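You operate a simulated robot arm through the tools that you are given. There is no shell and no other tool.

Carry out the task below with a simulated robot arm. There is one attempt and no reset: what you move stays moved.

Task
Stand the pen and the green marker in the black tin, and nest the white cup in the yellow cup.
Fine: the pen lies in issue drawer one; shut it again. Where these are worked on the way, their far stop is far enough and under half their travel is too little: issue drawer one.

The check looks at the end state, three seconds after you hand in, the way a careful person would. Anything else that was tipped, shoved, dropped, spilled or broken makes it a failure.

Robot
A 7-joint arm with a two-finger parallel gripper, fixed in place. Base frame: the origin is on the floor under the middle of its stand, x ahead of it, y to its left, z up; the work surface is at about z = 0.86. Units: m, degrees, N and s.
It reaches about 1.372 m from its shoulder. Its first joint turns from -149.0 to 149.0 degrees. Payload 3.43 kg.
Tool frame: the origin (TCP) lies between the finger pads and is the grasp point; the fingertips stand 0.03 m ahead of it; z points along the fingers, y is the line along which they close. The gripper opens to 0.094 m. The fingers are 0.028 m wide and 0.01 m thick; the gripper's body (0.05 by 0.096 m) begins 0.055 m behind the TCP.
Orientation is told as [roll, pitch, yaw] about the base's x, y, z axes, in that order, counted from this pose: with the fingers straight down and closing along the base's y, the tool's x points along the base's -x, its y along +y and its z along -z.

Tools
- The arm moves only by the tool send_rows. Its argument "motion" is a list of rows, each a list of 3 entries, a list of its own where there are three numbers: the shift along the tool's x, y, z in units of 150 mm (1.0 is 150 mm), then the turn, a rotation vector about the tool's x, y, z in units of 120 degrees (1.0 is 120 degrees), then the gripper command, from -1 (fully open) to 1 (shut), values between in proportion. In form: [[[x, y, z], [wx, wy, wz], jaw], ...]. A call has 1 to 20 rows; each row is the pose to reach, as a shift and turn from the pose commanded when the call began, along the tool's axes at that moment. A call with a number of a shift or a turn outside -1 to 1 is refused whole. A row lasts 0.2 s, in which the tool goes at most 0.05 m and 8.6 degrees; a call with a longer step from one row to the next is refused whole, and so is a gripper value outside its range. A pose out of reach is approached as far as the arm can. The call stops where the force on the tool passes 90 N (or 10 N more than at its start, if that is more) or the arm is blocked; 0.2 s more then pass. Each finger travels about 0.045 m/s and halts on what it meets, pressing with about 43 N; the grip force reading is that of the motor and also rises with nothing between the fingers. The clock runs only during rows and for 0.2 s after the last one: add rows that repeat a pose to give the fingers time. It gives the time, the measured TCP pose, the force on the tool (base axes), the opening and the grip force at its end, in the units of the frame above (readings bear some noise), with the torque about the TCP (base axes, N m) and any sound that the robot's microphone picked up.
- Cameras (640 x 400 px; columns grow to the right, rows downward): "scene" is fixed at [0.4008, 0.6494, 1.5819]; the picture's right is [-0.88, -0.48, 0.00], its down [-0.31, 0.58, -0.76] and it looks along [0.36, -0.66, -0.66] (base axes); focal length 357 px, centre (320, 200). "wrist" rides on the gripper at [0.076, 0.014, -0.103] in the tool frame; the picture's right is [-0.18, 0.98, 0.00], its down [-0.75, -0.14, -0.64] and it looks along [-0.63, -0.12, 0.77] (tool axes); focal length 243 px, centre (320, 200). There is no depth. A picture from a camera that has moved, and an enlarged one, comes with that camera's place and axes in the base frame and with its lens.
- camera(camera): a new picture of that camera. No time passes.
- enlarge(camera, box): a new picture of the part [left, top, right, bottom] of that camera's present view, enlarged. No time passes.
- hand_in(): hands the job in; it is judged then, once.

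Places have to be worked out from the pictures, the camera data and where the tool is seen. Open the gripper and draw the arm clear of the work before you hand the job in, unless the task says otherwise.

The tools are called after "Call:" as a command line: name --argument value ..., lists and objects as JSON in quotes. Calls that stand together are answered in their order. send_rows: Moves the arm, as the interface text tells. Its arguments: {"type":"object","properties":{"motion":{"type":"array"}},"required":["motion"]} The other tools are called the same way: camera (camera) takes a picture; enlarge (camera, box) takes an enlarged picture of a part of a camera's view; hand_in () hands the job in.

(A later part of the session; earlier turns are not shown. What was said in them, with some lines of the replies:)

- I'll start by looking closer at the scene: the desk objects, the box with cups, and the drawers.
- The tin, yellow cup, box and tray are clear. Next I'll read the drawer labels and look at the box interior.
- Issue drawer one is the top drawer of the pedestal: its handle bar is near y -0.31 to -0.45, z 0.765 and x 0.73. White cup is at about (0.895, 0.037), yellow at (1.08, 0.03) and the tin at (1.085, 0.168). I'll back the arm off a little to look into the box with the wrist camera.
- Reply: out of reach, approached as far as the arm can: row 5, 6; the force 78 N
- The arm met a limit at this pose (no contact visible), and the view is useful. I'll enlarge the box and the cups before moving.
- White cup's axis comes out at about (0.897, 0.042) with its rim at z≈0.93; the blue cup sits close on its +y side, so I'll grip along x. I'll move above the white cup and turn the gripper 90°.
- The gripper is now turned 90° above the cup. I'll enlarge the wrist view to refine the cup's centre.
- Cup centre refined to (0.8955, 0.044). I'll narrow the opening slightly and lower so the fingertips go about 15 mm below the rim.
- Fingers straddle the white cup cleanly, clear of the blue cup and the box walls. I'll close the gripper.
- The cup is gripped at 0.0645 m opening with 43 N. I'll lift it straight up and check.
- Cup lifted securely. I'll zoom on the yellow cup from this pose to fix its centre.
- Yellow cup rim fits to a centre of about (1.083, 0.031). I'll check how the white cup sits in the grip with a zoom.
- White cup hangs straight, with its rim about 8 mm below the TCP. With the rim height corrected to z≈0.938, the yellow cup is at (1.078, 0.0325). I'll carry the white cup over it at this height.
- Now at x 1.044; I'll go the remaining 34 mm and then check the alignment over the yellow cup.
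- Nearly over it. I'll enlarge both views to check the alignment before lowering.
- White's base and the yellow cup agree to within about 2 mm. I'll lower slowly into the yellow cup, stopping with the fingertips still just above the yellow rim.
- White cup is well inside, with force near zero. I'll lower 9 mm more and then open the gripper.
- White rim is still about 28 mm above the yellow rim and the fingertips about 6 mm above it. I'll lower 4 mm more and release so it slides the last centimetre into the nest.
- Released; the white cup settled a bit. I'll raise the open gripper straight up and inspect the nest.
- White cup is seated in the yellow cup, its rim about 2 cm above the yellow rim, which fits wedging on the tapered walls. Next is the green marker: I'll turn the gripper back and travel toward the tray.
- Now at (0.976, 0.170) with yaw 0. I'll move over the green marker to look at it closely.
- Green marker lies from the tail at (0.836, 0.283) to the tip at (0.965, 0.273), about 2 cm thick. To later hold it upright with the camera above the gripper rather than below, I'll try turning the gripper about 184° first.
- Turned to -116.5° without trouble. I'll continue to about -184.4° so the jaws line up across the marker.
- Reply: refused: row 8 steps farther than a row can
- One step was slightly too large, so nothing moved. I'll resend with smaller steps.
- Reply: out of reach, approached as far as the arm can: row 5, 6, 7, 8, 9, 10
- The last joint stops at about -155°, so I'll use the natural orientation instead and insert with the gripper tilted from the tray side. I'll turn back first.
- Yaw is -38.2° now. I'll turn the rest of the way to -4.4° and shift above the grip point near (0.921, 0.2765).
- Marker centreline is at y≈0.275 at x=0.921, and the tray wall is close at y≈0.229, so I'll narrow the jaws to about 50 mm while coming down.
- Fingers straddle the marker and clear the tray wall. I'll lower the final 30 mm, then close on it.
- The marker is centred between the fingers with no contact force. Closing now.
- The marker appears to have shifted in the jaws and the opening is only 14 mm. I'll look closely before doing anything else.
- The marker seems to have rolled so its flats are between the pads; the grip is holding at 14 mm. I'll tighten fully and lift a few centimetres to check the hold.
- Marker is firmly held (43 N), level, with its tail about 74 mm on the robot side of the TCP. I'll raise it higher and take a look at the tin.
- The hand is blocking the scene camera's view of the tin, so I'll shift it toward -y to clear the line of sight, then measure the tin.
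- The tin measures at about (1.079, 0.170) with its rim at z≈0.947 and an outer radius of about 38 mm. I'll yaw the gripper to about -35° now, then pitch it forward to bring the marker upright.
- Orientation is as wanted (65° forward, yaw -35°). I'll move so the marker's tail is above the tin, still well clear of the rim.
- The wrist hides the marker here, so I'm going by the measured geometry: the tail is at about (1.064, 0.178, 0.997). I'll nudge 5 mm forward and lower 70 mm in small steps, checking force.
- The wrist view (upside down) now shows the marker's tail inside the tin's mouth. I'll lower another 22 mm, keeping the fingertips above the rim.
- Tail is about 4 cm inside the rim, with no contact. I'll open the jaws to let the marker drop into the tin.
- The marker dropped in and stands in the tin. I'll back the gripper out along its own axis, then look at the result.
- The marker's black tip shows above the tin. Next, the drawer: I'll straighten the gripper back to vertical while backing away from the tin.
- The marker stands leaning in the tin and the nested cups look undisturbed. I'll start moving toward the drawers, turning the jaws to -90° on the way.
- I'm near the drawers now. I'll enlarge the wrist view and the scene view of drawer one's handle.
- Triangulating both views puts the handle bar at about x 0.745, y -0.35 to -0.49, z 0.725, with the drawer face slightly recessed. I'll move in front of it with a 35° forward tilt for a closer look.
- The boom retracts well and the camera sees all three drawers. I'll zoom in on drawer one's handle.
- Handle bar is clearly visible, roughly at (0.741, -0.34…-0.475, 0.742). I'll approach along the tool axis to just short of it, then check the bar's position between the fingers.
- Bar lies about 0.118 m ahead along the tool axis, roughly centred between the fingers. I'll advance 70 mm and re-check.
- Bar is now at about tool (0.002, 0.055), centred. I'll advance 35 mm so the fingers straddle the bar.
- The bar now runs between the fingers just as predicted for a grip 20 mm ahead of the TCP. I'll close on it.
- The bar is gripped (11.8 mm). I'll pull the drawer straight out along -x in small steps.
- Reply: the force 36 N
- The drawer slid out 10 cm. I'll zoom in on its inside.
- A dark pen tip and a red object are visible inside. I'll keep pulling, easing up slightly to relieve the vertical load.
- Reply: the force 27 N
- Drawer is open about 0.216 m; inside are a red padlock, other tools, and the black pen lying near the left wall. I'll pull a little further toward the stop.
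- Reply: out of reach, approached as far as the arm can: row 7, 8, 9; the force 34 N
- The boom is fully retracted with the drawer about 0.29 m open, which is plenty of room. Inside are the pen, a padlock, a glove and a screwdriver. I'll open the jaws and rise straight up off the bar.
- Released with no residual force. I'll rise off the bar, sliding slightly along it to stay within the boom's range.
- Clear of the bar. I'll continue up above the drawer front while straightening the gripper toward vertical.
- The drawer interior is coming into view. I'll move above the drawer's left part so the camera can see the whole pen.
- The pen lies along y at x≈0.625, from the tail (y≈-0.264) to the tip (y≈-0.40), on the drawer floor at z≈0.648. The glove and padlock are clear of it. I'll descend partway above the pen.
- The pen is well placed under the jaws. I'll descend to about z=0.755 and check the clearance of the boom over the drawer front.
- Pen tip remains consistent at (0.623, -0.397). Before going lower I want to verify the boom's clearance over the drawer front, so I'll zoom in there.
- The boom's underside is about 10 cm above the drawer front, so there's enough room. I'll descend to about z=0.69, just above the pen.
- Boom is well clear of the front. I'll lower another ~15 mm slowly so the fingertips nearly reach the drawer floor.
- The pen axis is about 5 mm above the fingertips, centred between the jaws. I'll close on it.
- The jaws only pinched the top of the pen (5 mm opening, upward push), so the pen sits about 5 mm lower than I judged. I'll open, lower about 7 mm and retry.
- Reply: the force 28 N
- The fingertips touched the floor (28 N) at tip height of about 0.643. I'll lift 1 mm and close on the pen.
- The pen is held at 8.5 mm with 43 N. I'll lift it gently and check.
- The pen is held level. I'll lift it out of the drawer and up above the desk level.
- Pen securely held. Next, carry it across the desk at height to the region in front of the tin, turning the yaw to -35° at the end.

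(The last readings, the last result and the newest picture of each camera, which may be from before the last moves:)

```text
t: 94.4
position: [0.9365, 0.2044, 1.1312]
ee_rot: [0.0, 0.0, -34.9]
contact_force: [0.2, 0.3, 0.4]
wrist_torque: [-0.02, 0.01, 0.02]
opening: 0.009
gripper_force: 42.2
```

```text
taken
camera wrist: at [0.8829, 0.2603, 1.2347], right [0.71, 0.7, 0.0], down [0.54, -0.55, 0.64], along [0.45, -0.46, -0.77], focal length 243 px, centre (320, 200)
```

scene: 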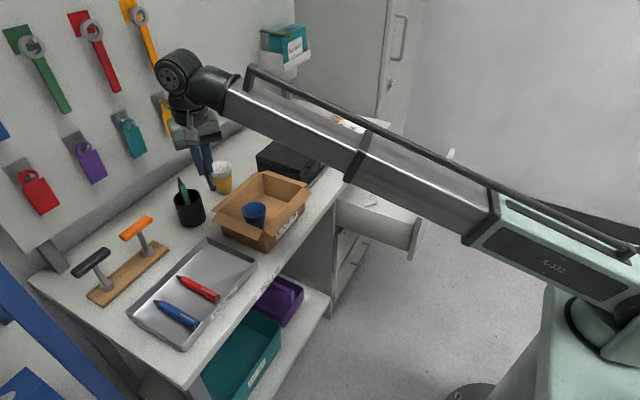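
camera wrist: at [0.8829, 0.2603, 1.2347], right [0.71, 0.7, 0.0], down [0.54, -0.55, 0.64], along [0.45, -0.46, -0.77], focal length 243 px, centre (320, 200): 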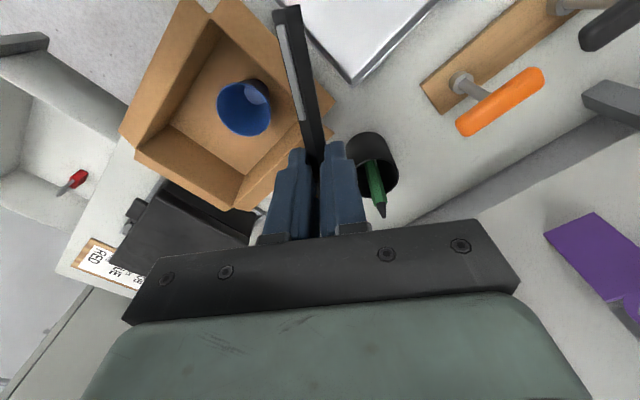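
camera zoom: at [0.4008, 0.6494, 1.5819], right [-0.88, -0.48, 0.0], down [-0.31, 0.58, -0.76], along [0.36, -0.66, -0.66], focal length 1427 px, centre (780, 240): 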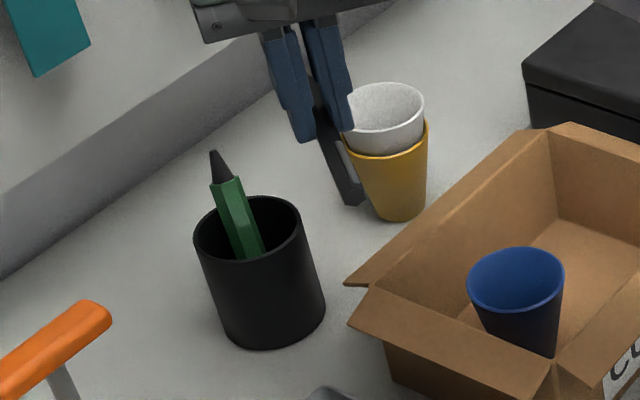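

The marker leans toward the far side of the tin (tip at about (1.115, 0.150, 0.985)). I'll pitch the gripper 75° forward for a steeper pen, then enter on the near side of the tin, 14 mm to one side of the marker.

Call:
send_rows --motion '[[[0, 0, 0], [0, -0.065, 0], 1], [[0, 0, 0], [0, -0.13, 0], 1], [[0, 0, 0], [0, -0.195, 0], 1], [[0, 0, 0], [0, -0.26, 0], 1], [[0, 0, 0], [0, -0.325, 0], 1], [[0, 0, 0], [0, -0.39, 0], 1], [[0, 0, 0], [0, -0.455, 0], 1], [[0, 0, 0], [0, -0.52, 0], 1], [[0, 0, 0], [0, -0.58, 0], 1], [[0, 0, 0], [0, -0.625, 0], 1], [[0, 0, 0], [0, -0.625, 0], 1]]'

Call:
camera --camera "wrist"

Call:
camera --camera "scene"

```text
t: 96.8
position: [0.9326, 0.2044, 1.1309]
ee_rot: [-0.1, -75.0, -34.7]
contact_force: [-0.8, 0.3, 0.0]
wrist_torque: [-0.01, -0.02, 0.01]
opening: 0.0089
gripper_force: 42.6
```

```text
taken
camera wrist: at [0.8455, 0.2842, 1.0841], right [0.6, 0.78, 0.18], down [-0.43, 0.13, 0.89], along [0.67, -0.61, 0.41], focal length 243 px, centre (320, 200)
```

wrist: 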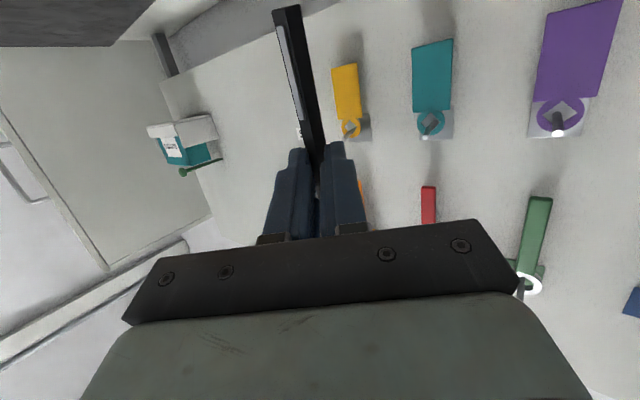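

```text
taken
```

scene: 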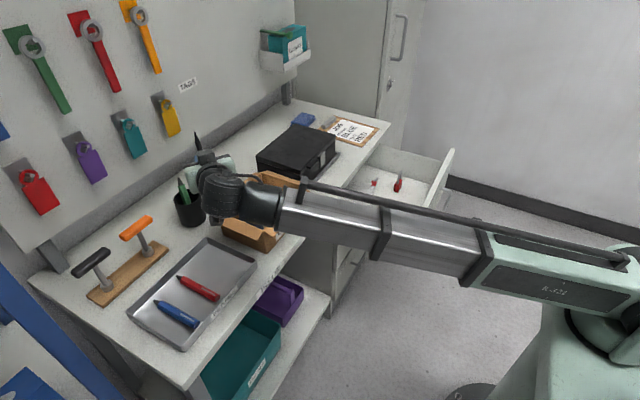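

Orientation achieved. I'll move to above the tin with the pen's tail still above the rim.

Call:
send_rows --motion '[[[0.02, 0.04, 0.13], [0, 0, 0], 1], [[0.05, 0.09, 0.29], [0, 0, 0], 1], [[0.09, 0.14, 0.45], [0, 0, 0], 1], [[0.13, 0.19, 0.61], [0, 0, 0], 1], [[0.17, 0.24, 0.77], [0, 0, 0], 1], [[0.213, 0.276, 0.905], [0, 0, 0], 1], [[0.213, 0.276, 0.905], [0, 0, 0], 1]]'

Call:
camera --camera "wrist"

Call:
enlarge --camera "scene" --box '[140, 120, 280, 250]'

```text
t: 98.4
position: [1.0585, 0.1684, 1.0661]
ee_rot: [-0.1, -75.1, -34.8]
contact_force: [0.6, -0.4, 0.2]
wrist_torque: [0.01, -0.01, 0.02]
opening: 0.0088
gripper_force: 42.7
```

```text
taken
camera wrist: at [0.9711, 0.2485, 1.0203], right [0.6, 0.78, 0.18], down [-0.43, 0.13, 0.89], along [0.67, -0.61, 0.41], focal length 243 px, centre (320, 200)
```

wrist: 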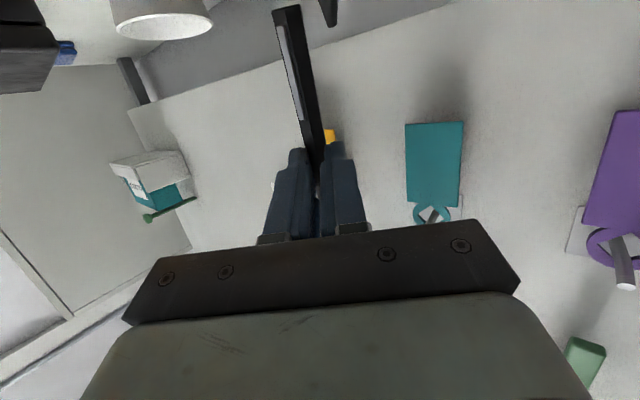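

```text
3.08 times, centred on (210, 185) of scene
camera zoom: at [0.4008, 0.6494, 1.5819], right [-0.88, -0.48, 0.0], down [-0.31, 0.58, -0.76], along [0.36, -0.66, -0.66], focal length 1097 px, centre (658, 246)
```

zoom: 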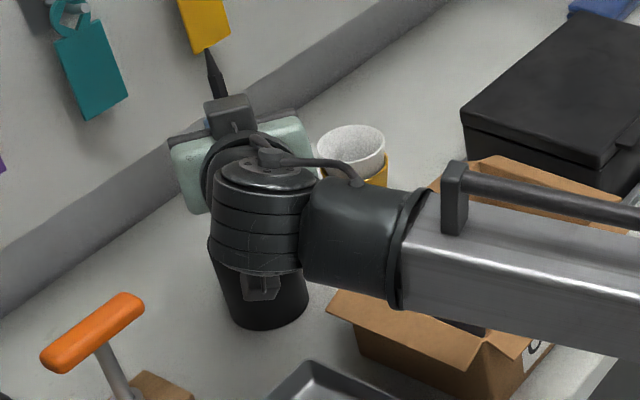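

The marker's tip is visible to the right of the pen, as planned. I'll lower 60 mm in small steps and check.

Call:
send_rows --motion '[[[0.08, 0, 0.021], [0, 0, 0], 1], [[0.16, 0, 0.043], [0, 0, 0], 1], [[0.24, 0, 0.064], [0, 0, 0], 1], [[0.32, 0, 0.086], [0, 0, 0], 1], [[0.386, 0, 0.1035], [0, 0, 0], 1], [[0.386, 0, 0.1035], [0, 0, 0], 1]]'

Call:
camera --camera "wrist"

Call:
enlarge --camera "wrist" --box '[200, 0, 440, 150]'

```text
t: 99.8
position: [1.0576, 0.1659, 1.0046]
ee_rot: [-0.1, -75.0, -34.8]
contact_force: [0.6, 0.5, 0.1]
wrist_torque: [-0.02, -0.01, -0.04]
opening: 0.0089
gripper_force: 42.8
```

```text
taken
camera wrist: at [0.9695, 0.2467, 0.9579], right [0.6, 0.78, 0.18], down [-0.43, 0.13, 0.89], along [0.67, -0.61, 0.41], focal length 243 px, centre (320, 200)
```

wrist: 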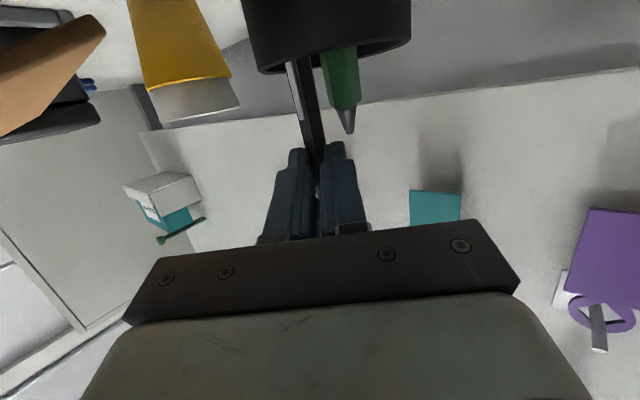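

```text
2.67 times, centred on (320, 75) of wrist
camera zoom: at [0.9695, 0.2467, 0.9579], right [0.6, 0.78, 0.18], down [-0.43, 0.13, 0.89], along [0.67, -0.61, 0.41], focal length 647 px, centre (320, 533)
```

zoom: 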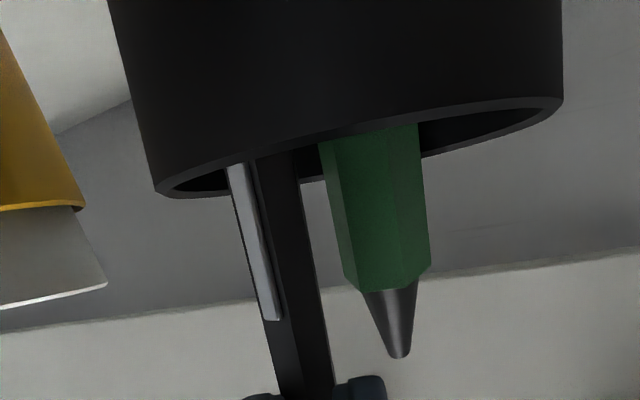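

The pen's tail is inside the tin mouth beside the marker, without contact. I'll lower another 29 mm.

Call:
send_rows --motion '[[[0.06, 0, 0.016], [0, 0, 0], 1], [[0.12, 0, 0.032], [0, 0, 0], 1], [[0.165, 0, 0.044], [0, 0, 0], 1], [[0.187, 0, 0.05], [0, 0, 0], 1], [[0.187, 0, 0.05], [0, 0, 0], 1]]'

Call:
camera --camera "wrist"

Call:
enlarge --camera "wrist" --box '[200, 50, 440, 230]'

```text
t: 101.0
position: [1.0593, 0.1688, 0.9763]
ee_rot: [0.0, -75.1, -34.9]
contact_force: [0.0, -0.5, -0.4]
wrist_torque: [0.01, -0.05, -0.01]
opening: 0.0086
gripper_force: 43.6
```

```text
taken
camera wrist: at [0.9711, 0.2489, 0.9298], right [0.6, 0.78, 0.18], down [-0.43, 0.13, 0.89], along [0.67, -0.61, 0.41], focal length 243 px, centre (320, 200)
```

wrist: 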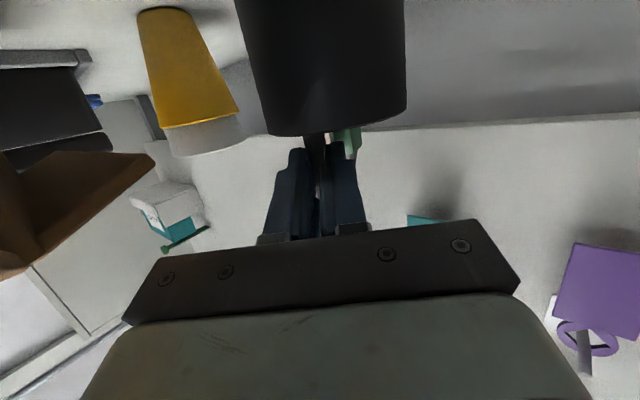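

```text
2.22 times, centred on (320, 140) of wrist
camera zoom: at [0.9711, 0.2489, 0.9298], right [0.6, 0.78, 0.18], down [-0.43, 0.13, 0.89], along [0.67, -0.61, 0.41], focal length 539 px, centre (320, 333)
```

zoom: 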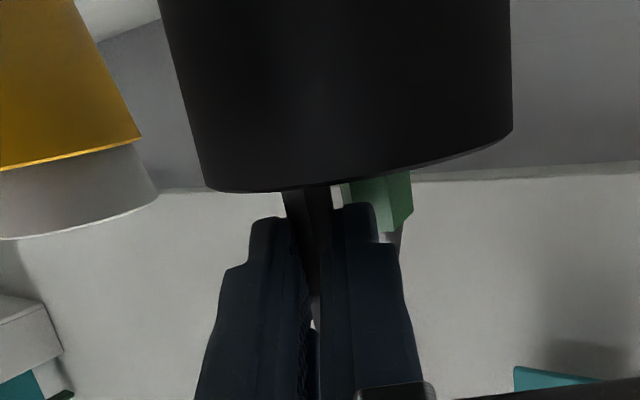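

Fingertips sit just above the rim. I'll open the jaws slightly to release the pen.

Call:
send_rows --motion '[[[0, 0, 0], [0, 0, 0], 0.75], [[0, 0, 0], [0, 0, 0], 0.6], [[0, 0, 0], [0, 0, 0], 0.5], [[0, 0, 0], [0, 0, 0], 0.5]]'

Call:
camera --camera "wrist"

Call:
enlarge --camera "wrist" --box '[200, 50, 440, 230]'

```text
t: 102.0
position: [1.0586, 0.1687, 0.9766]
ee_rot: [-0.1, -75.0, -34.7]
contact_force: [-0.4, 0.1, 0.7]
wrist_torque: [-0.02, -0.02, 0.0]
opening: 0.0237
gripper_force: 0.2
```

```text
taken
camera wrist: at [0.9711, 0.2489, 0.9298], right [0.6, 0.78, 0.18], down [-0.43, 0.13, 0.89], along [0.67, -0.61, 0.41], focal length 243 px, centre (320, 200)
```

wrist: 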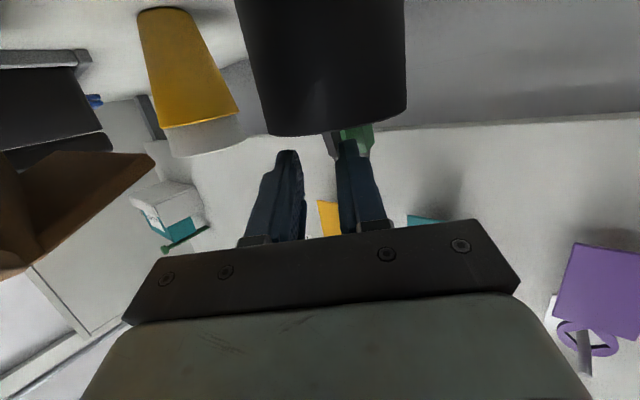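

```text
2.22 times, centred on (320, 140) of wrist
camera zoom: at [0.9711, 0.2489, 0.9298], right [0.6, 0.78, 0.18], down [-0.43, 0.13, 0.89], along [0.67, -0.61, 0.41], focal length 539 px, centre (320, 333)
```

zoom: 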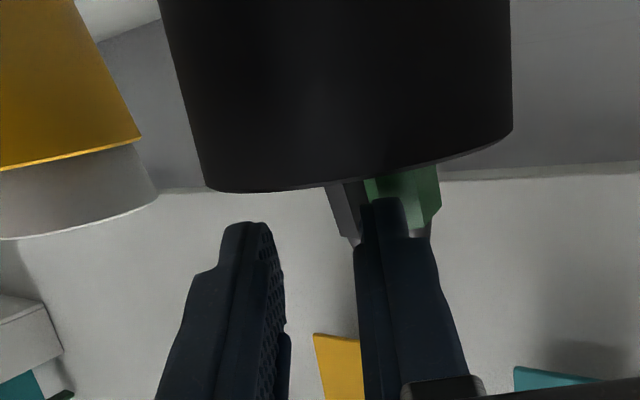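

The pen dropped into the tin and leans beside the marker. I'll back straight out along the tool axis, then rise.

Call:
send_rows --motion '[[[0, 0, -0.1], [0, 0, 0], 0.5], [[0, 0, -0.25], [0, 0, 0], 0.5], [[-0.05, 0, -0.42], [0, 0, 0], 0.5], [[-0.15, 0, -0.55], [0, 0, 0], 0.5], [[-0.3, 0, -0.65], [0, 0, 0], 0.5], [[-0.5, 0, -0.7], [0, 0, 0], 0.5], [[-0.5, 0, -0.7], [0, 0, 0], 0.5]]'

Call:
send_rows --motion '[[[-0.1, 0, -0.08], [0, 0.065, 0], 0.5], [[-0.2, 0, -0.16], [0, 0.13, 0], 0.5], [[-0.25, 0, -0.24], [0, 0.195, 0], 0.5], [[-0.25, 0, -0.32], [0, 0.26, 0], 0.5], [[-0.25, 0, -0.4], [0, 0.325, 0], 0.5], [[-0.25, 0, -0.45], [0, 0.39, 0], 0.5], [[-0.25, 0, -0.45], [0, 0.455, 0], 0.5], [[-0.25, 0, -0.45], [0, 0.52, 0], 0.5], [[-0.25, 0, -0.45], [0, 0.58, 0], 0.5], [[-0.25, 0, -0.45], [0, 0.625, 0], 0.5], [[-0.25, 0, -0.45], [0, 0.625, 0], 0.5]]'

Call:
camera --camera "scene"

Call:
enlarge --camera "scene" --box '[150, 150, 260, 240]'

Call:
camera --camera "wrist"

```text
t: 103.6
position: [0.993, 0.2174, 1.0759]
ee_rot: [-0.2, -75.0, -34.7]
contact_force: [-0.6, 0.0, 0.3]
wrist_torque: [0.01, 0.01, -0.04]
opening: 0.0233
gripper_force: 0.1
```

```text
t: 106.0
position: [0.9449, 0.247, 1.1289]
ee_rot: [0.0, 0.0, -35.0]
contact_force: [0.0, 0.5, -0.1]
wrist_torque: [0.02, -0.01, 0.0]
opening: 0.0237
gripper_force: 0.1
```

```text
taken
```

scene: 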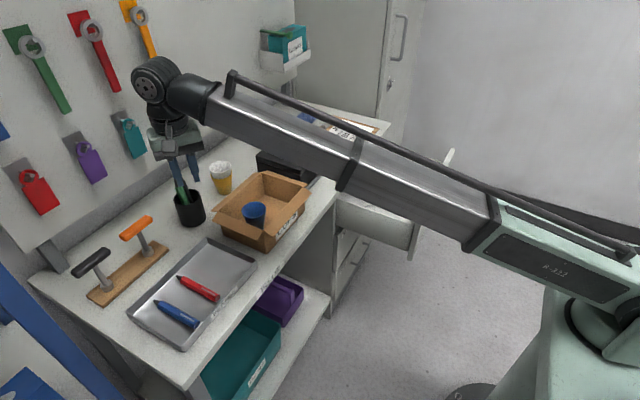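

```text
4.44 times, centred on (205, 195) of scene
camera zoom: at [0.4008, 0.6494, 1.5819], right [-0.88, -0.48, 0.0], down [-0.31, 0.58, -0.76], along [0.36, -0.66, -0.66], focal length 1585 px, centre (831, 222)
```

zoom: 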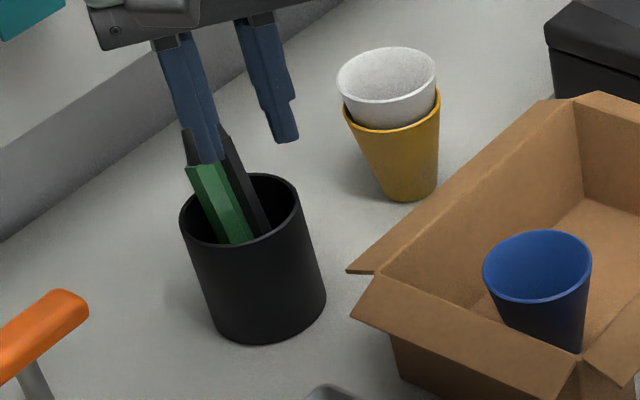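

```text
taken
camera wrist: at [0.8933, 0.3037, 1.2323], right [0.71, 0.7, 0.0], down [0.54, -0.55, 0.64], along [0.45, -0.46, -0.77], focal length 243 px, centre (320, 200)
```

wrist: 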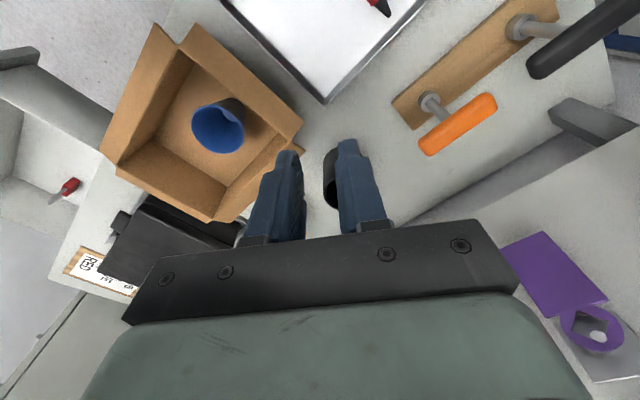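

Both the pen and the marker stand in the tin, and the cups are undisturbed. Now I'll return to the drawer to shut it, reversing the earlier path.

Call:
send_rows --motion '[[[-0.07, -0.12, 0], [0, 0, 0.065], 0.3], [[-0.15, -0.25, 0], [0, 0, 0.13], 0.2], [[-0.23, -0.38, 0], [0, 0, 0.195], 0.1], [[-0.31, -0.5, 0], [0, 0, 0.26], 0.0], [[-0.38, -0.63, 0], [0, 0, 0.325], 0.0], [[-0.46, -0.76, 0], [0, 0, 0.39], 0.0], [[-0.536, -0.886, 0], [0, 0, 0.458], 0.0], [[-0.536, -0.886, 0], [0, 0, 0.458], 0.0]]'

Call:
send_rows --motion '[[[-0.2, -0.13, 0.04], [0, 0, 0], 0.0], [[-0.4, -0.26, 0.08], [0, 0, 0], 0.0], [[-0.6, -0.4, 0.12], [0, 0, 0], 0.0], [[-0.8, -0.53, 0.16], [0, 0, 0], 0.0], [[-1.0, -0.667, 0.2], [0, 0, 0], 0.0], [[-1.0, -0.667, 0.2], [0, 0, 0], 0.0]]'

Call:
send_rows --motion '[[[-0.2, -0.16, 0.06], [0, 0, 0], 0.0], [[-0.4, -0.32, 0.12], [0, 0, 0], 0.0], [[-0.6, -0.48, 0.18], [0, 0, 0], 0.0], [[-0.8, -0.64, 0.24], [0, 0, 0], 0.0], [[-1.0, -0.8, 0.3], [0, 0, 0], 0.0], [[-1.0, -0.8, 0.3], [0, 0, 0], 0.0]]'

Call:
camera --camera "wrist"

Call:
camera --camera "scene"

```text
t: 107.8
position: [0.9381, 0.0914, 1.1297]
ee_rot: [0.0, 0.0, -89.9]
contact_force: [0.5, 0.0, -0.7]
wrist_torque: [0.02, -0.01, 0.02]
opening: 0.0471
gripper_force: 0.0
```

```text
t: 109.2
position: [0.8344, -0.0576, 1.0994]
ee_rot: [0.0, -0.1, -89.9]
contact_force: [0.3, -0.4, -1.6]
wrist_torque: [0.0, 0.0, -0.02]
opening: 0.0467
gripper_force: 0.1
```

```text
t: 110.6
position: [0.7151, -0.206, 1.0555]
ee_rot: [0.1, 0.0, -89.9]
contact_force: [-1.1, -0.9, 0.2]
wrist_torque: [0.02, -0.02, -0.02]
opening: 0.047
gripper_force: 0.1
```

```text
taken
camera wrist: at [0.7307, -0.13, 1.1584], right [0.98, -0.18, 0.0], down [-0.14, -0.75, 0.64], along [-0.12, -0.63, -0.77], focal length 243 px, centre (320, 200)
```

wrist: 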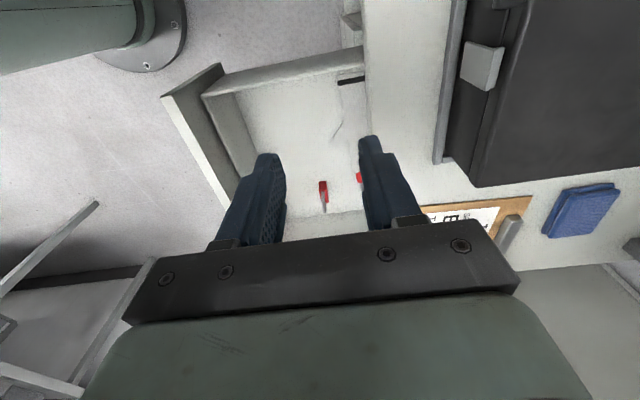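

```text
taken
```

scene: 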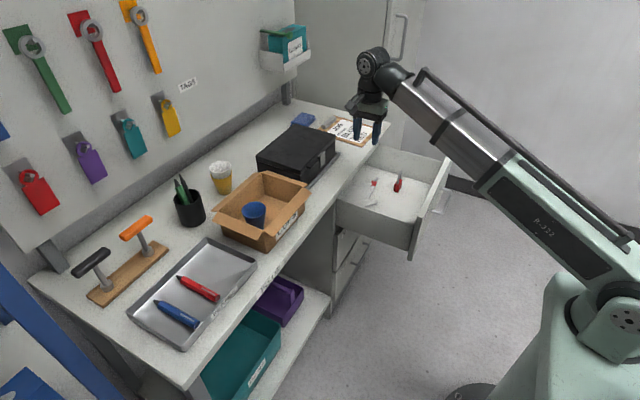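

The drawer is still open as I left it. I'll go on to the front of the drawer, staying above its front panel.

Call:
send_rows --motion '[[[-0.2, -0.18, 0.07], [0, 0, 0], 0.0], [[-0.4, -0.36, 0.14], [0, 0, 0], 0.0], [[-0.6, -0.54, 0.21], [0, 0, 0], 0.0], [[-0.8, -0.72, 0.29], [0, 0, 0], 0.0], [[-1.0, -0.9, 0.367], [0, 0, 0], 0.0], [[-1.0, -0.9, 0.367], [0, 0, 0], 0.0]]'

Call:
send_rows --motion '[[[-0.1, -0.18, 0.07], [0, 0, 0], 0.0], [[-0.2, -0.36, 0.14], [0, 0, 0], 0.0], [[-0.3, -0.54, 0.21], [0, 0, 0], 0.0], [[-0.4, -0.72, 0.28], [0, 0, 0], 0.0], [[-0.493, -0.887, 0.333], [0, 0, 0], 0.0], [[-0.493, -0.887, 0.333], [0, 0, 0], 0.0]]'

Call:
camera --camera "wrist"

Call:
enlarge --camera "scene" --box '[380, 90, 540, 260]'

```text
t: 112.0
position: [0.5823, -0.359, 0.9997]
ee_rot: [0.0, -0.1, -89.9]
contact_force: [0.3, 0.6, -0.1]
wrist_torque: [0.0, -0.01, 0.03]
opening: 0.0475
gripper_force: 0.0
```

```text
t: 113.4
position: [0.4506, -0.4334, 0.9468]
ee_rot: [0.1, -0.1, -89.9]
contact_force: [-0.1, 0.6, -0.7]
wrist_torque: [0.01, -0.04, 0.01]
opening: 0.0473
gripper_force: 0.1
```

```text
taken
camera wrist: at [0.4653, -0.3561, 1.0509], right [0.98, -0.18, 0.0], down [-0.14, -0.75, 0.64], along [-0.12, -0.63, -0.77], focal length 243 px, centre (320, 200)
```

wrist: 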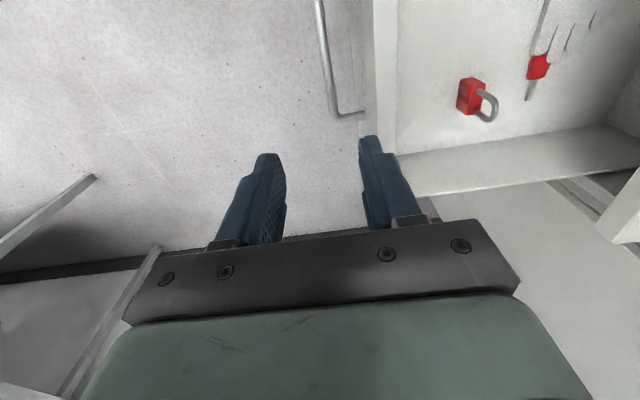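

```text
2.35 times, centred on (460, 175) of scene
camera zoom: at [0.4008, 0.6494, 1.5819], right [-0.88, -0.48, 0.0], down [-0.31, 0.58, -0.76], along [0.36, -0.66, -0.66], focal length 839 px, centre (-9, 259)
```

zoom: 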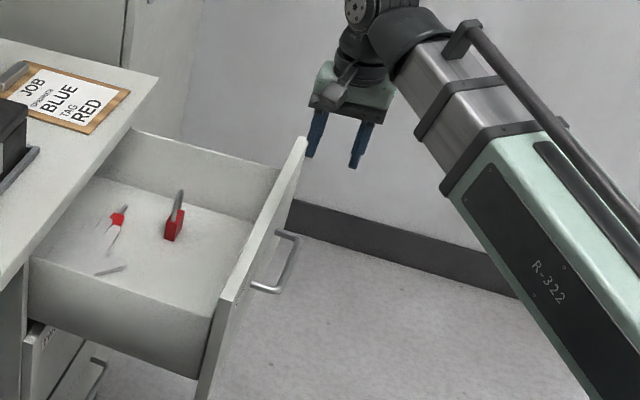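

View matches the earlier one, so the drawer hasn't moved. I'll tilt to 35° and come down in front of the panel, back to the handle.

Call:
send_rows --motion '[[[0, -0.02, 0.08], [-0.06, 0, 0], 0.0], [[0, -0.024, 0.2], [-0.12, 0, 0], 0.0], [[0, -0.024, 0.34], [-0.18, 0, 0], 0.0], [[0, -0.024, 0.48], [-0.24, 0, 0], 0.0], [[0, -0.024, 0.62], [-0.2917, 0, 0], 0.0], [[0, -0.024, 0.78], [-0.2917, 0, 0], 0.0], [[0, -0.024, 0.92], [-0.2917, 0, 0], 0.0], [[0, -0.024, 1.0], [-0.2917, 0, 0], 0.0], [[0, -0.024, 1.0], [-0.2917, 0, 0], 0.0]]'

Call:
camera --camera "wrist"

Call:
enlarge --camera "scene" --box '[380, 120, 540, 240]'

```text
t: 115.4
position: [0.4465, -0.4304, 0.8009]
ee_rot: [35.0, -0.1, -90.0]
contact_force: [0.1, -0.4, 0.0]
wrist_torque: [0.0, 0.02, 0.04]
opening: 0.047
gripper_force: 0.1
```

```text
taken
camera wrist: at [0.4009, -0.3542, 0.8927], right [0.81, -0.18, 0.56], down [-0.48, -0.75, 0.45], along [0.34, -0.63, -0.69], focal length 243 px, centre (320, 200)
```

wrist: 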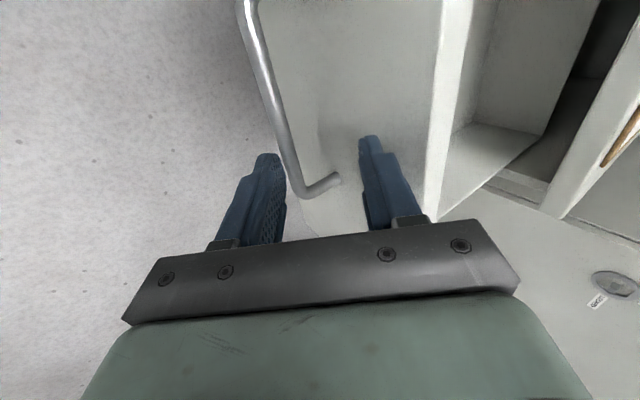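

```text
3.33 times, centred on (460, 180) of scene
camera zoom: at [0.4008, 0.6494, 1.5819], right [-0.88, -0.48, 0.0], down [-0.31, 0.58, -0.76], along [0.36, -0.66, -0.66], focal length 1189 px, centre (-147, 267)
```

zoom: 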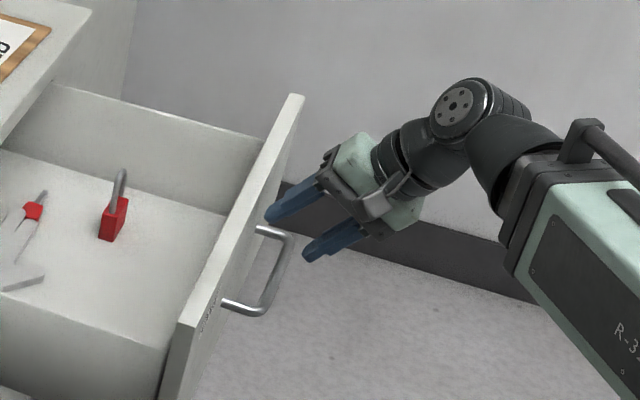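

Same geometry as when I left the handle. I'll go straight down so the bar passes between the fingers.

Call:
send_rows --motion '[[[0.02, -0.05, 0.07], [0, 0, 0], 0.0], [[0.04, -0.1, 0.14], [0, 0, 0], 0.0], [[0.06, -0.15, 0.21], [0, 0, 0], 0.0], [[0.08, -0.19, 0.27], [0, 0, 0], 0.0], [[0.08, -0.19, 0.27], [0, 0, 0], 0.0]]'

Call:
camera --camera "wrist"

```text
t: 116.6
position: [0.4437, -0.4205, 0.7505]
ee_rot: [35.0, -0.1, -90.0]
contact_force: [1.3, 0.2, -0.5]
wrist_torque: [0.03, 0.0, -0.02]
opening: 0.047
gripper_force: 0.0
```

```text
taken
camera wrist: at [0.3984, -0.3425, 0.8421], right [0.81, -0.18, 0.56], down [-0.48, -0.75, 0.45], along [0.34, -0.63, -0.7], focal length 243 px, centre (320, 200)
```

wrist: 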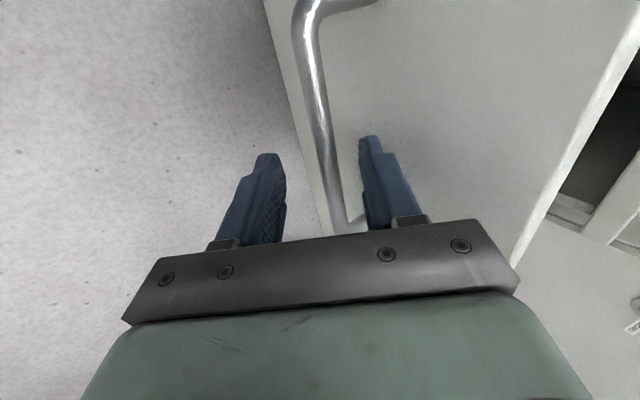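

The bar is between the fingers, slightly forward of centre. I'll shift 4 mm and grip it.

Call:
send_rows --motion '[[[0, 0.027, 0], [0, 0, 0], 0.0], [[0, 0.027, 0], [0, 0, 0], 0.4], [[0, 0.027, 0], [0, 0, 0], 0.8], [[0, 0.027, 0], [0, 0, 0], 1], [[0, 0.027, 0], [0, 0, 0], 1], [[0, 0.027, 0], [0, 0, 0], 1]]'

Call:
camera --camera "wrist"

```text
t: 118.0
position: [0.4461, -0.4188, 0.7523]
ee_rot: [35.1, -0.1, -89.9]
contact_force: [0.0, -1.9, 13.1]
wrist_torque: [-0.3, -0.19, 0.58]
opening: 0.0115
gripper_force: 44.8
```

```text
taken
camera wrist: at [0.4012, -0.3427, 0.8453], right [0.8, -0.18, 0.57], down [-0.48, -0.75, 0.45], along [0.35, -0.63, -0.69], focal length 243 px, centre (320, 200)
```

wrist: 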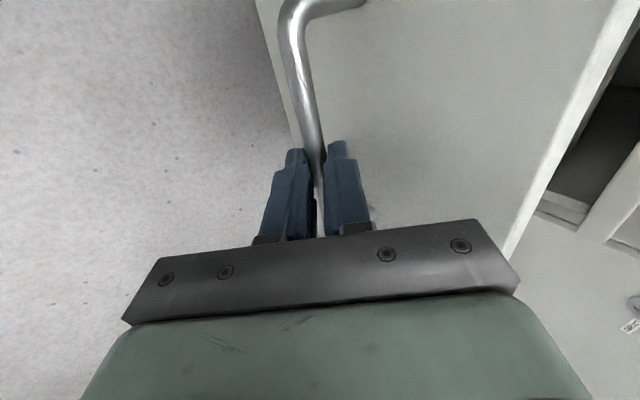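

Handle gripped. I'll push the drawer in along +x, first 14 cm.

Call:
send_rows --motion '[[[0, 0.055, 0.037], [0, 0, 0], 1], [[0, 0.164, 0.113], [0, 0, 0], 1], [[0, 0.273, 0.19], [0, 0, 0], 1], [[0, 0.383, 0.266], [0, 0, 0], 1], [[0, 0.492, 0.343], [0, 0, 0], 1], [[0, 0.601, 0.419], [0, 0, 0], 1], [[0, 0.71, 0.496], [0, 0, 0], 1], [[0, 0.765, 0.534], [0, 0, 0], 1], [[0, 0.765, 0.534], [0, 0, 0], 1]]'

Call:
camera --camera "scene"

```text
t: 120.0
position: [0.5861, -0.4206, 0.7533]
ee_rot: [35.2, 0.0, -89.9]
contact_force: [0.1, 26.7, 22.7]
wrist_torque: [-0.02, -0.31, 1.11]
opening: 0.012
gripper_force: 45.3
```

```text
taken
```

scene: 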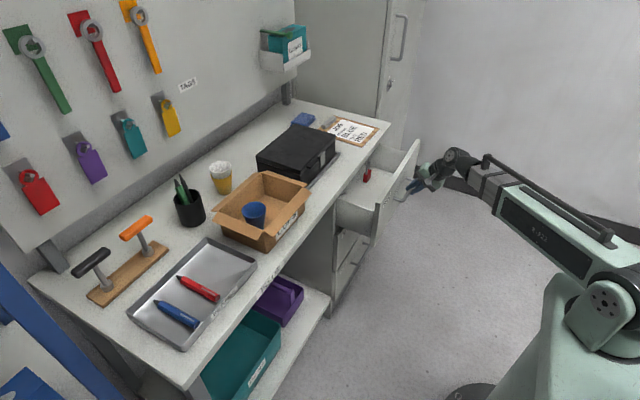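

Going in smoothly. I'll ease the side load slightly and push on to near the closed position.

Call:
send_rows --motion '[[[0.007, 0.058, 0.033], [0, 0, 0], 1], [[0.007, 0.167, 0.109], [0, 0, 0], 1], [[0.007, 0.276, 0.186], [0, 0, 0], 1], [[0.007, 0.386, 0.262], [0, 0, 0], 1], [[0.007, 0.495, 0.339], [0, 0, 0], 1], [[0.007, 0.604, 0.415], [0, 0, 0], 1], [[0.007, 0.685, 0.472], [0, 0, 0], 1], [[0.007, 0.74, 0.51], [0, 0, 0], 1], [[0.007, 0.74, 0.51], [0, 0, 0], 1]]'

Call:
camera --camera "scene"

Call:
enlarge --camera "scene" --box '[320, 120, 440, 230]'

```text
t: 122.0
position: [0.7234, -0.4207, 0.7523]
ee_rot: [34.9, 0.0, -89.8]
contact_force: [1.4, 8.6, -32.1]
wrist_torque: [-0.78, 0.33, 0.21]
opening: 0.0118
gripper_force: 45.2
```

```text
taken
```

scene: 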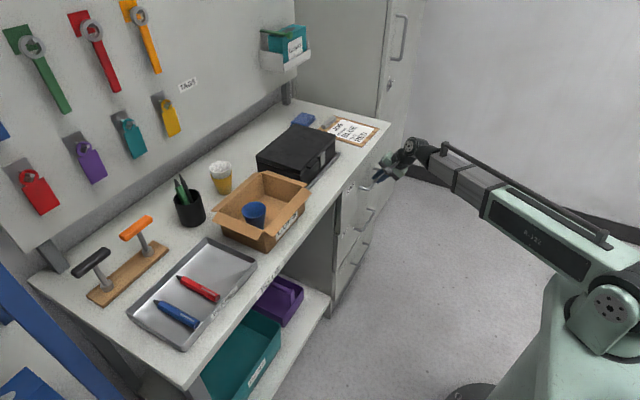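

```text
3.64 times, centred on (380, 175) of scene
camera zoom: at [0.4008, 0.6494, 1.5819], right [-0.88, -0.48, 0.0], down [-0.31, 0.58, -0.76], along [0.36, -0.66, -0.66], focal length 1297 px, centre (102, 291)
```

zoom: 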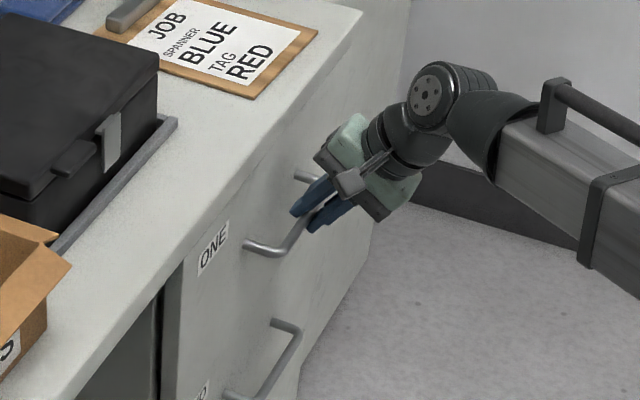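

Nearly closed (x=0.7234, closed is about 0.7305). I'll push the remaining 8–9 mm gently.

Call:
send_rows --motion '[[[0, 0.01, 0.015], [0, 0, 0], 1], [[0, 0.023, 0.024], [0, 0, 0], 1], [[0, 0.035, 0.032], [0, 0, 0], 1], [[0, 0.043, 0.038], [0, 0, 0], 1], [[0, 0.043, 0.038], [0, 0, 0], 1]]'

Call:
enlarge --camera "scene" --box '[320, 120, 440, 230]'

Call:
camera --camera "wrist"

```text
t: 123.2
position: [0.7303, -0.4205, 0.7528]
ee_rot: [35.0, -0.2, -90.0]
contact_force: [-8.3, -20.7, -17.6]
wrist_torque: [0.03, 0.32, 0.79]
opening: 0.0118
gripper_force: 44.7
```

```text
3.64 times, centred on (380, 175) of scene
camera zoom: at [0.4008, 0.6494, 1.5819], right [-0.88, -0.48, 0.0], down [-0.31, 0.58, -0.76], along [0.36, -0.66, -0.66], focal length 1297 px, centre (102, 291)
```

zoom: 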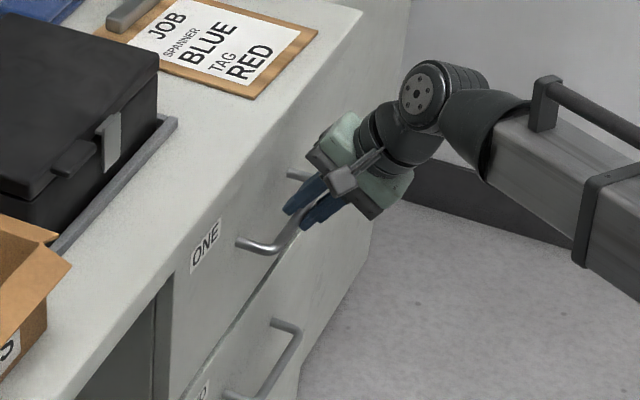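

```text
taken
camera wrist: at [0.6851, -0.3436, 0.845], right [0.81, -0.18, 0.56], down [-0.48, -0.75, 0.45], along [0.34, -0.63, -0.69], focal length 243 px, centre (320, 200)
```

wrist: 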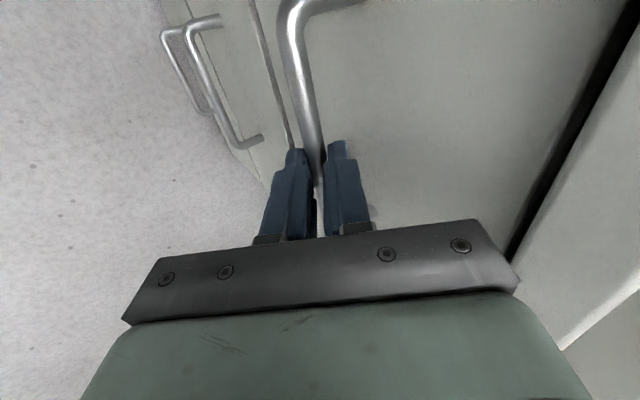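

Resistance is starting (-8 N in x) at x=0.7303. I'll press another 2 mm to be sure it's fully shut.

Call:
send_rows --motion '[[[0, 0.006, 0.004], [0, 0, 0], 1], [[0, 0.012, 0.008], [0, 0, 0], 1], [[0, 0.012, 0.008], [0, 0, 0], 1]]'

Call:
enlarge --camera "wrist" --box '[400, 0, 640, 280]'

```text
t: 124.0
position: [0.7308, -0.42, 0.7528]
ee_rot: [34.8, -0.3, -89.9]
contact_force: [-42.2, -19.6, -3.5]
wrist_torque: [-0.01, 0.78, 0.41]
opening: 0.0118
gripper_force: 45.4
```

```text
1.43 times, centred on (520, 140) of wrist
camera zoom: at [0.6856, -0.3434, 0.8452], right [0.81, -0.18, 0.56], down [-0.48, -0.75, 0.45], along [0.34, -0.63, -0.69], focal length 347 px, centre (34, 286)
```

zoom: 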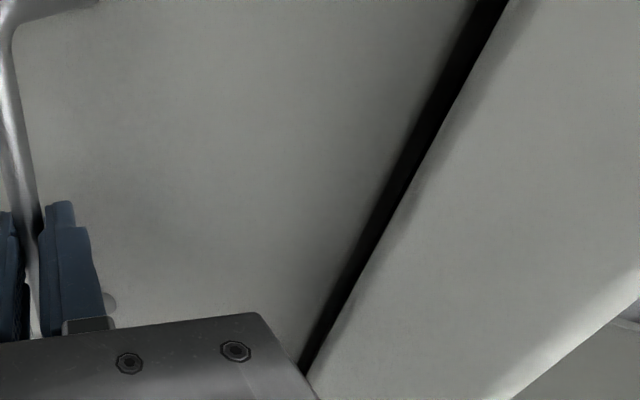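

Closed: force rose to 42 N with no further motion. I'll relax the push, open the jaws and withdraw along the tool axis.

Call:
send_rows --motion '[[[0, -0.008, -0.005], [0, 0, 0], 1], [[0, -0.008, -0.005], [0, 0, 0], 0.6], [[0, -0.008, -0.005], [0, 0, 0], 0.3], [[0, -0.008, -0.005], [0, 0, 0], 0.2], [[0, -0.008, -0.005], [0, 0, 0], 0.2], [[0, -0.008, -0.005], [0, 0, 0], 0.2]]'

Call:
camera --camera "wrist"

```text
t: 125.4
position: [0.7312, -0.4191, 0.7529]
ee_rot: [35.0, -0.1, -89.9]
contact_force: [1.1, 0.7, 0.6]
wrist_torque: [0.0, -0.01, 0.0]
opening: 0.0374
gripper_force: 0.0
```

```text
taken
camera wrist: at [0.6858, -0.3428, 0.8451], right [0.81, -0.18, 0.56], down [-0.48, -0.75, 0.45], along [0.34, -0.63, -0.7], focal length 243 px, centre (320, 200)
```

wrist: 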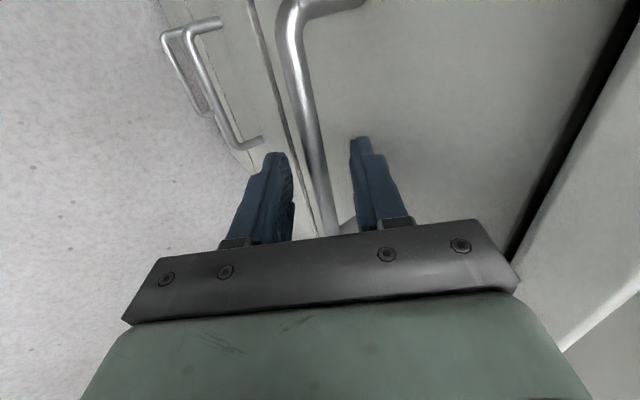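

Released cleanly with the bar centred. I'll withdraw along the tool axis.

Call:
send_rows --motion '[[[0, 0, -0.1], [0, 0, 0], 0.2], [[0, 0, -0.25], [0, 0, 0], 0.2], [[0, 0, -0.45], [0, 0, 0], 0.2], [[0, 0, -0.65], [0, 0, 0], 0.2], [[0, 0, -0.85], [0, 0, 0], 0.2], [[0, 0, -0.85], [0, 0, 0], 0.2]]'

Call:
camera --camera "wrist"

Call:
camera --camera "scene"

Call:
enlarge --camera "scene" --box '[320, 120, 420, 230]'

Call:
enlarge --camera "scene" --box '[150, 150, 260, 240]'

```text
t: 126.8
position: [0.657, -0.4175, 0.8554]
ee_rot: [35.0, -0.1, -90.0]
contact_force: [-0.7, -0.9, 1.3]
wrist_torque: [0.02, -0.02, 0.02]
opening: 0.0375
gripper_force: 0.1
```

```text
taken
camera wrist: at [0.612, -0.3409, 0.948], right [0.81, -0.18, 0.56], down [-0.48, -0.75, 0.45], along [0.34, -0.63, -0.7], focal length 243 px, centre (320, 200)
```

wrist: 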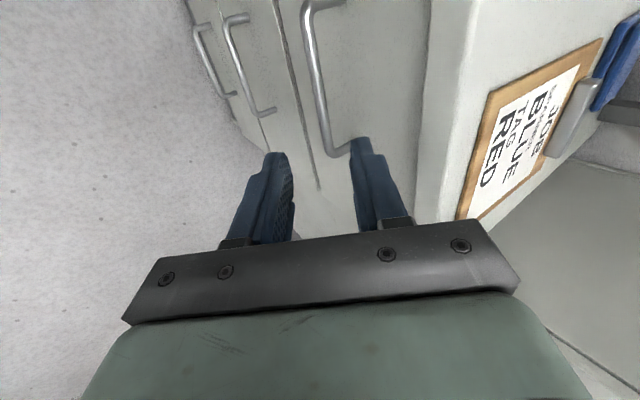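

```text
taken
```

scene: 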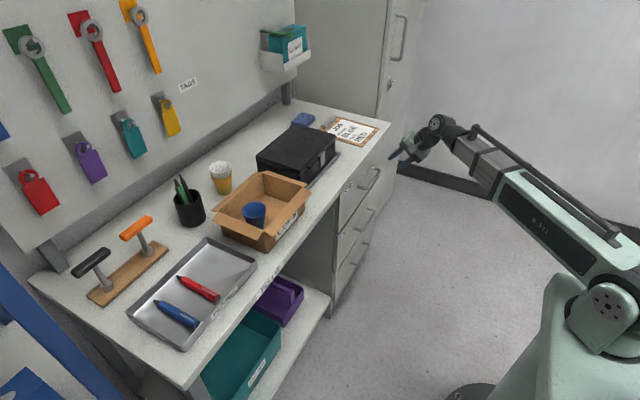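

```text
3.64 times, centred on (370, 175) of scene
camera zoom: at [0.4008, 0.6494, 1.5819], right [-0.88, -0.48, 0.0], down [-0.31, 0.58, -0.76], along [0.36, -0.66, -0.66], focal length 1297 px, centre (138, 291)
```

zoom: 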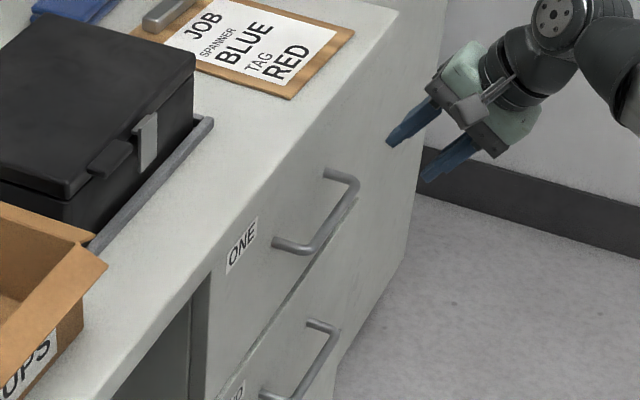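

```text
4.44 times, centred on (205, 195) of scene
camera zoom: at [0.4008, 0.6494, 1.5819], right [-0.88, -0.48, 0.0], down [-0.31, 0.58, -0.76], along [0.36, -0.66, -0.66], focal length 1585 px, centre (831, 222)
```

zoom: 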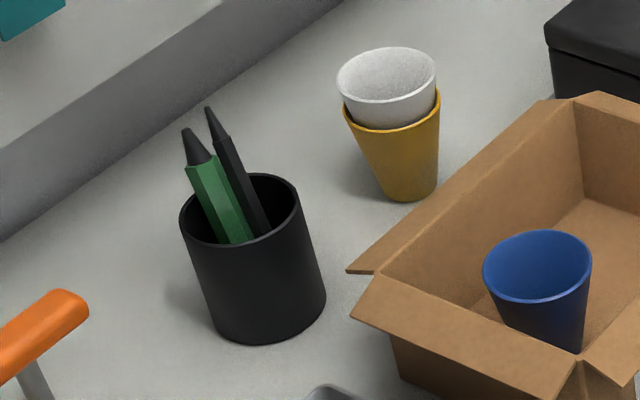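

Drawer one is shut, the pen and marker stand in the tin, and the cups are nested and upright. I'll open the gripper fully and draw the arm well clear.

Call:
send_rows --motion '[[[0, 0.05, -0.15], [0, 0, 0], -0.2], [[0, 0.12, -0.3], [0, 0, 0], -0.5], [[0, 0.2, -0.45], [0, 0, 0], -0.8], [[0, 0.28, -0.6], [0, 0, 0], -1], [[0, 0.35, -0.75], [0, 0, 0], -1], [[0, 0.35, -0.75], [0, 0, 0], -1], [[0, 0.35, -0.75], [0, 0, 0], -1]]'

Call:
camera --camera "scene"

Call:
enlarge --camera "scene" --box '[320, 120, 420, 230]'

Call:
enlarge --camera "scene" --box '[190, 150, 254, 205]'

```text
t: 128.4
position: [0.6385, -0.4199, 0.9797]
ee_rot: [35.0, -0.2, -89.9]
contact_force: [-0.4, -0.3, -0.4]
wrist_torque: [0.02, 0.02, -0.04]
opening: 0.094
gripper_force: 0.1
```

```text
taken
```

scene: 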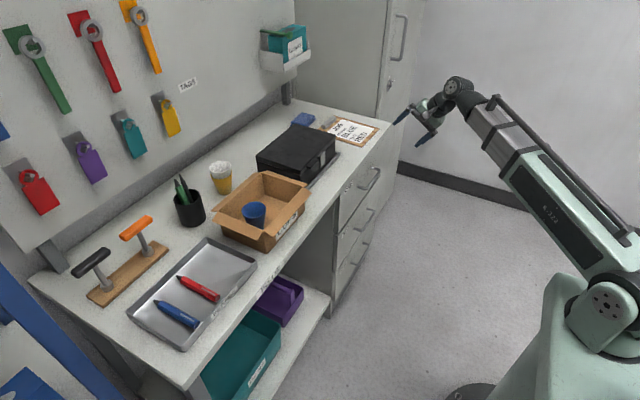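

```text
3.64 times, centred on (370, 175) of scene
camera zoom: at [0.4008, 0.6494, 1.5819], right [-0.88, -0.48, 0.0], down [-0.31, 0.58, -0.76], along [0.36, -0.66, -0.66], focal length 1297 px, centre (138, 291)
```

zoom: 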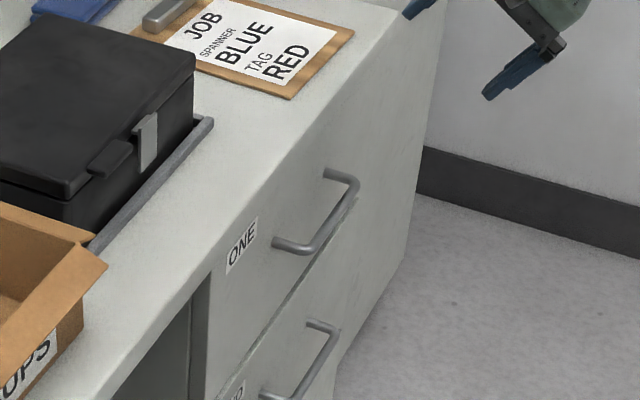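

```text
7.27 times, centred on (222, 178) of scene
camera zoom: at [0.4008, 0.6494, 1.5819], right [-0.88, -0.48, 0.0], down [-0.31, 0.58, -0.76], along [0.36, -0.66, -0.66], focal length 2594 px, centre (1033, 364)
```

zoom: 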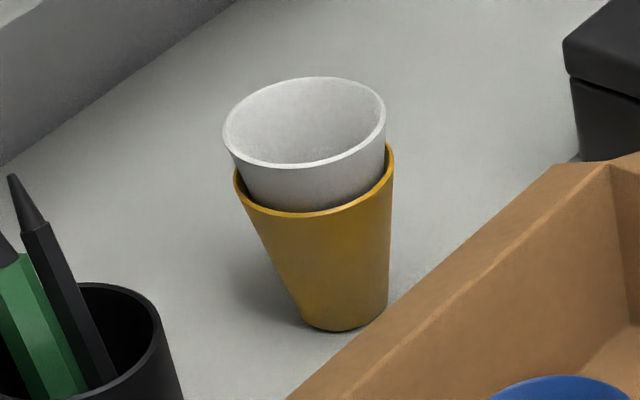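

The end state looks right: the pen and green marker stand in the black tin and the white cup is nested in the yellow cup. Drawer one is shut, the gripper is open and the arm is clear. Handing in.

Call:
hand_in

```text
The job is handed in.
```

I've handed the job in, and the last pictures show all three parts of the task done:

- **Pen and green marker:** both stand in the black tin, leaning slightly toward the far side.
- **White cup:** it sits level inside the yellow cup, with its rim about 2 cm above the yellow rim. The walls taper, so that is about how far it should go in.
- **Issue drawer one:** I pulled it out about 29 cm, as far as the arm can reach. It never met its far stop, so I couldn't confirm that was over half its travel. After taking the pen I pushed it shut until it would not move further.

I saw nothing else on the desk tipped or moved. The last look inside the drawer, before I shut it, showed the padlock, glove and screwdriver still in place. The gripper is open and the arm is clear of the desk.
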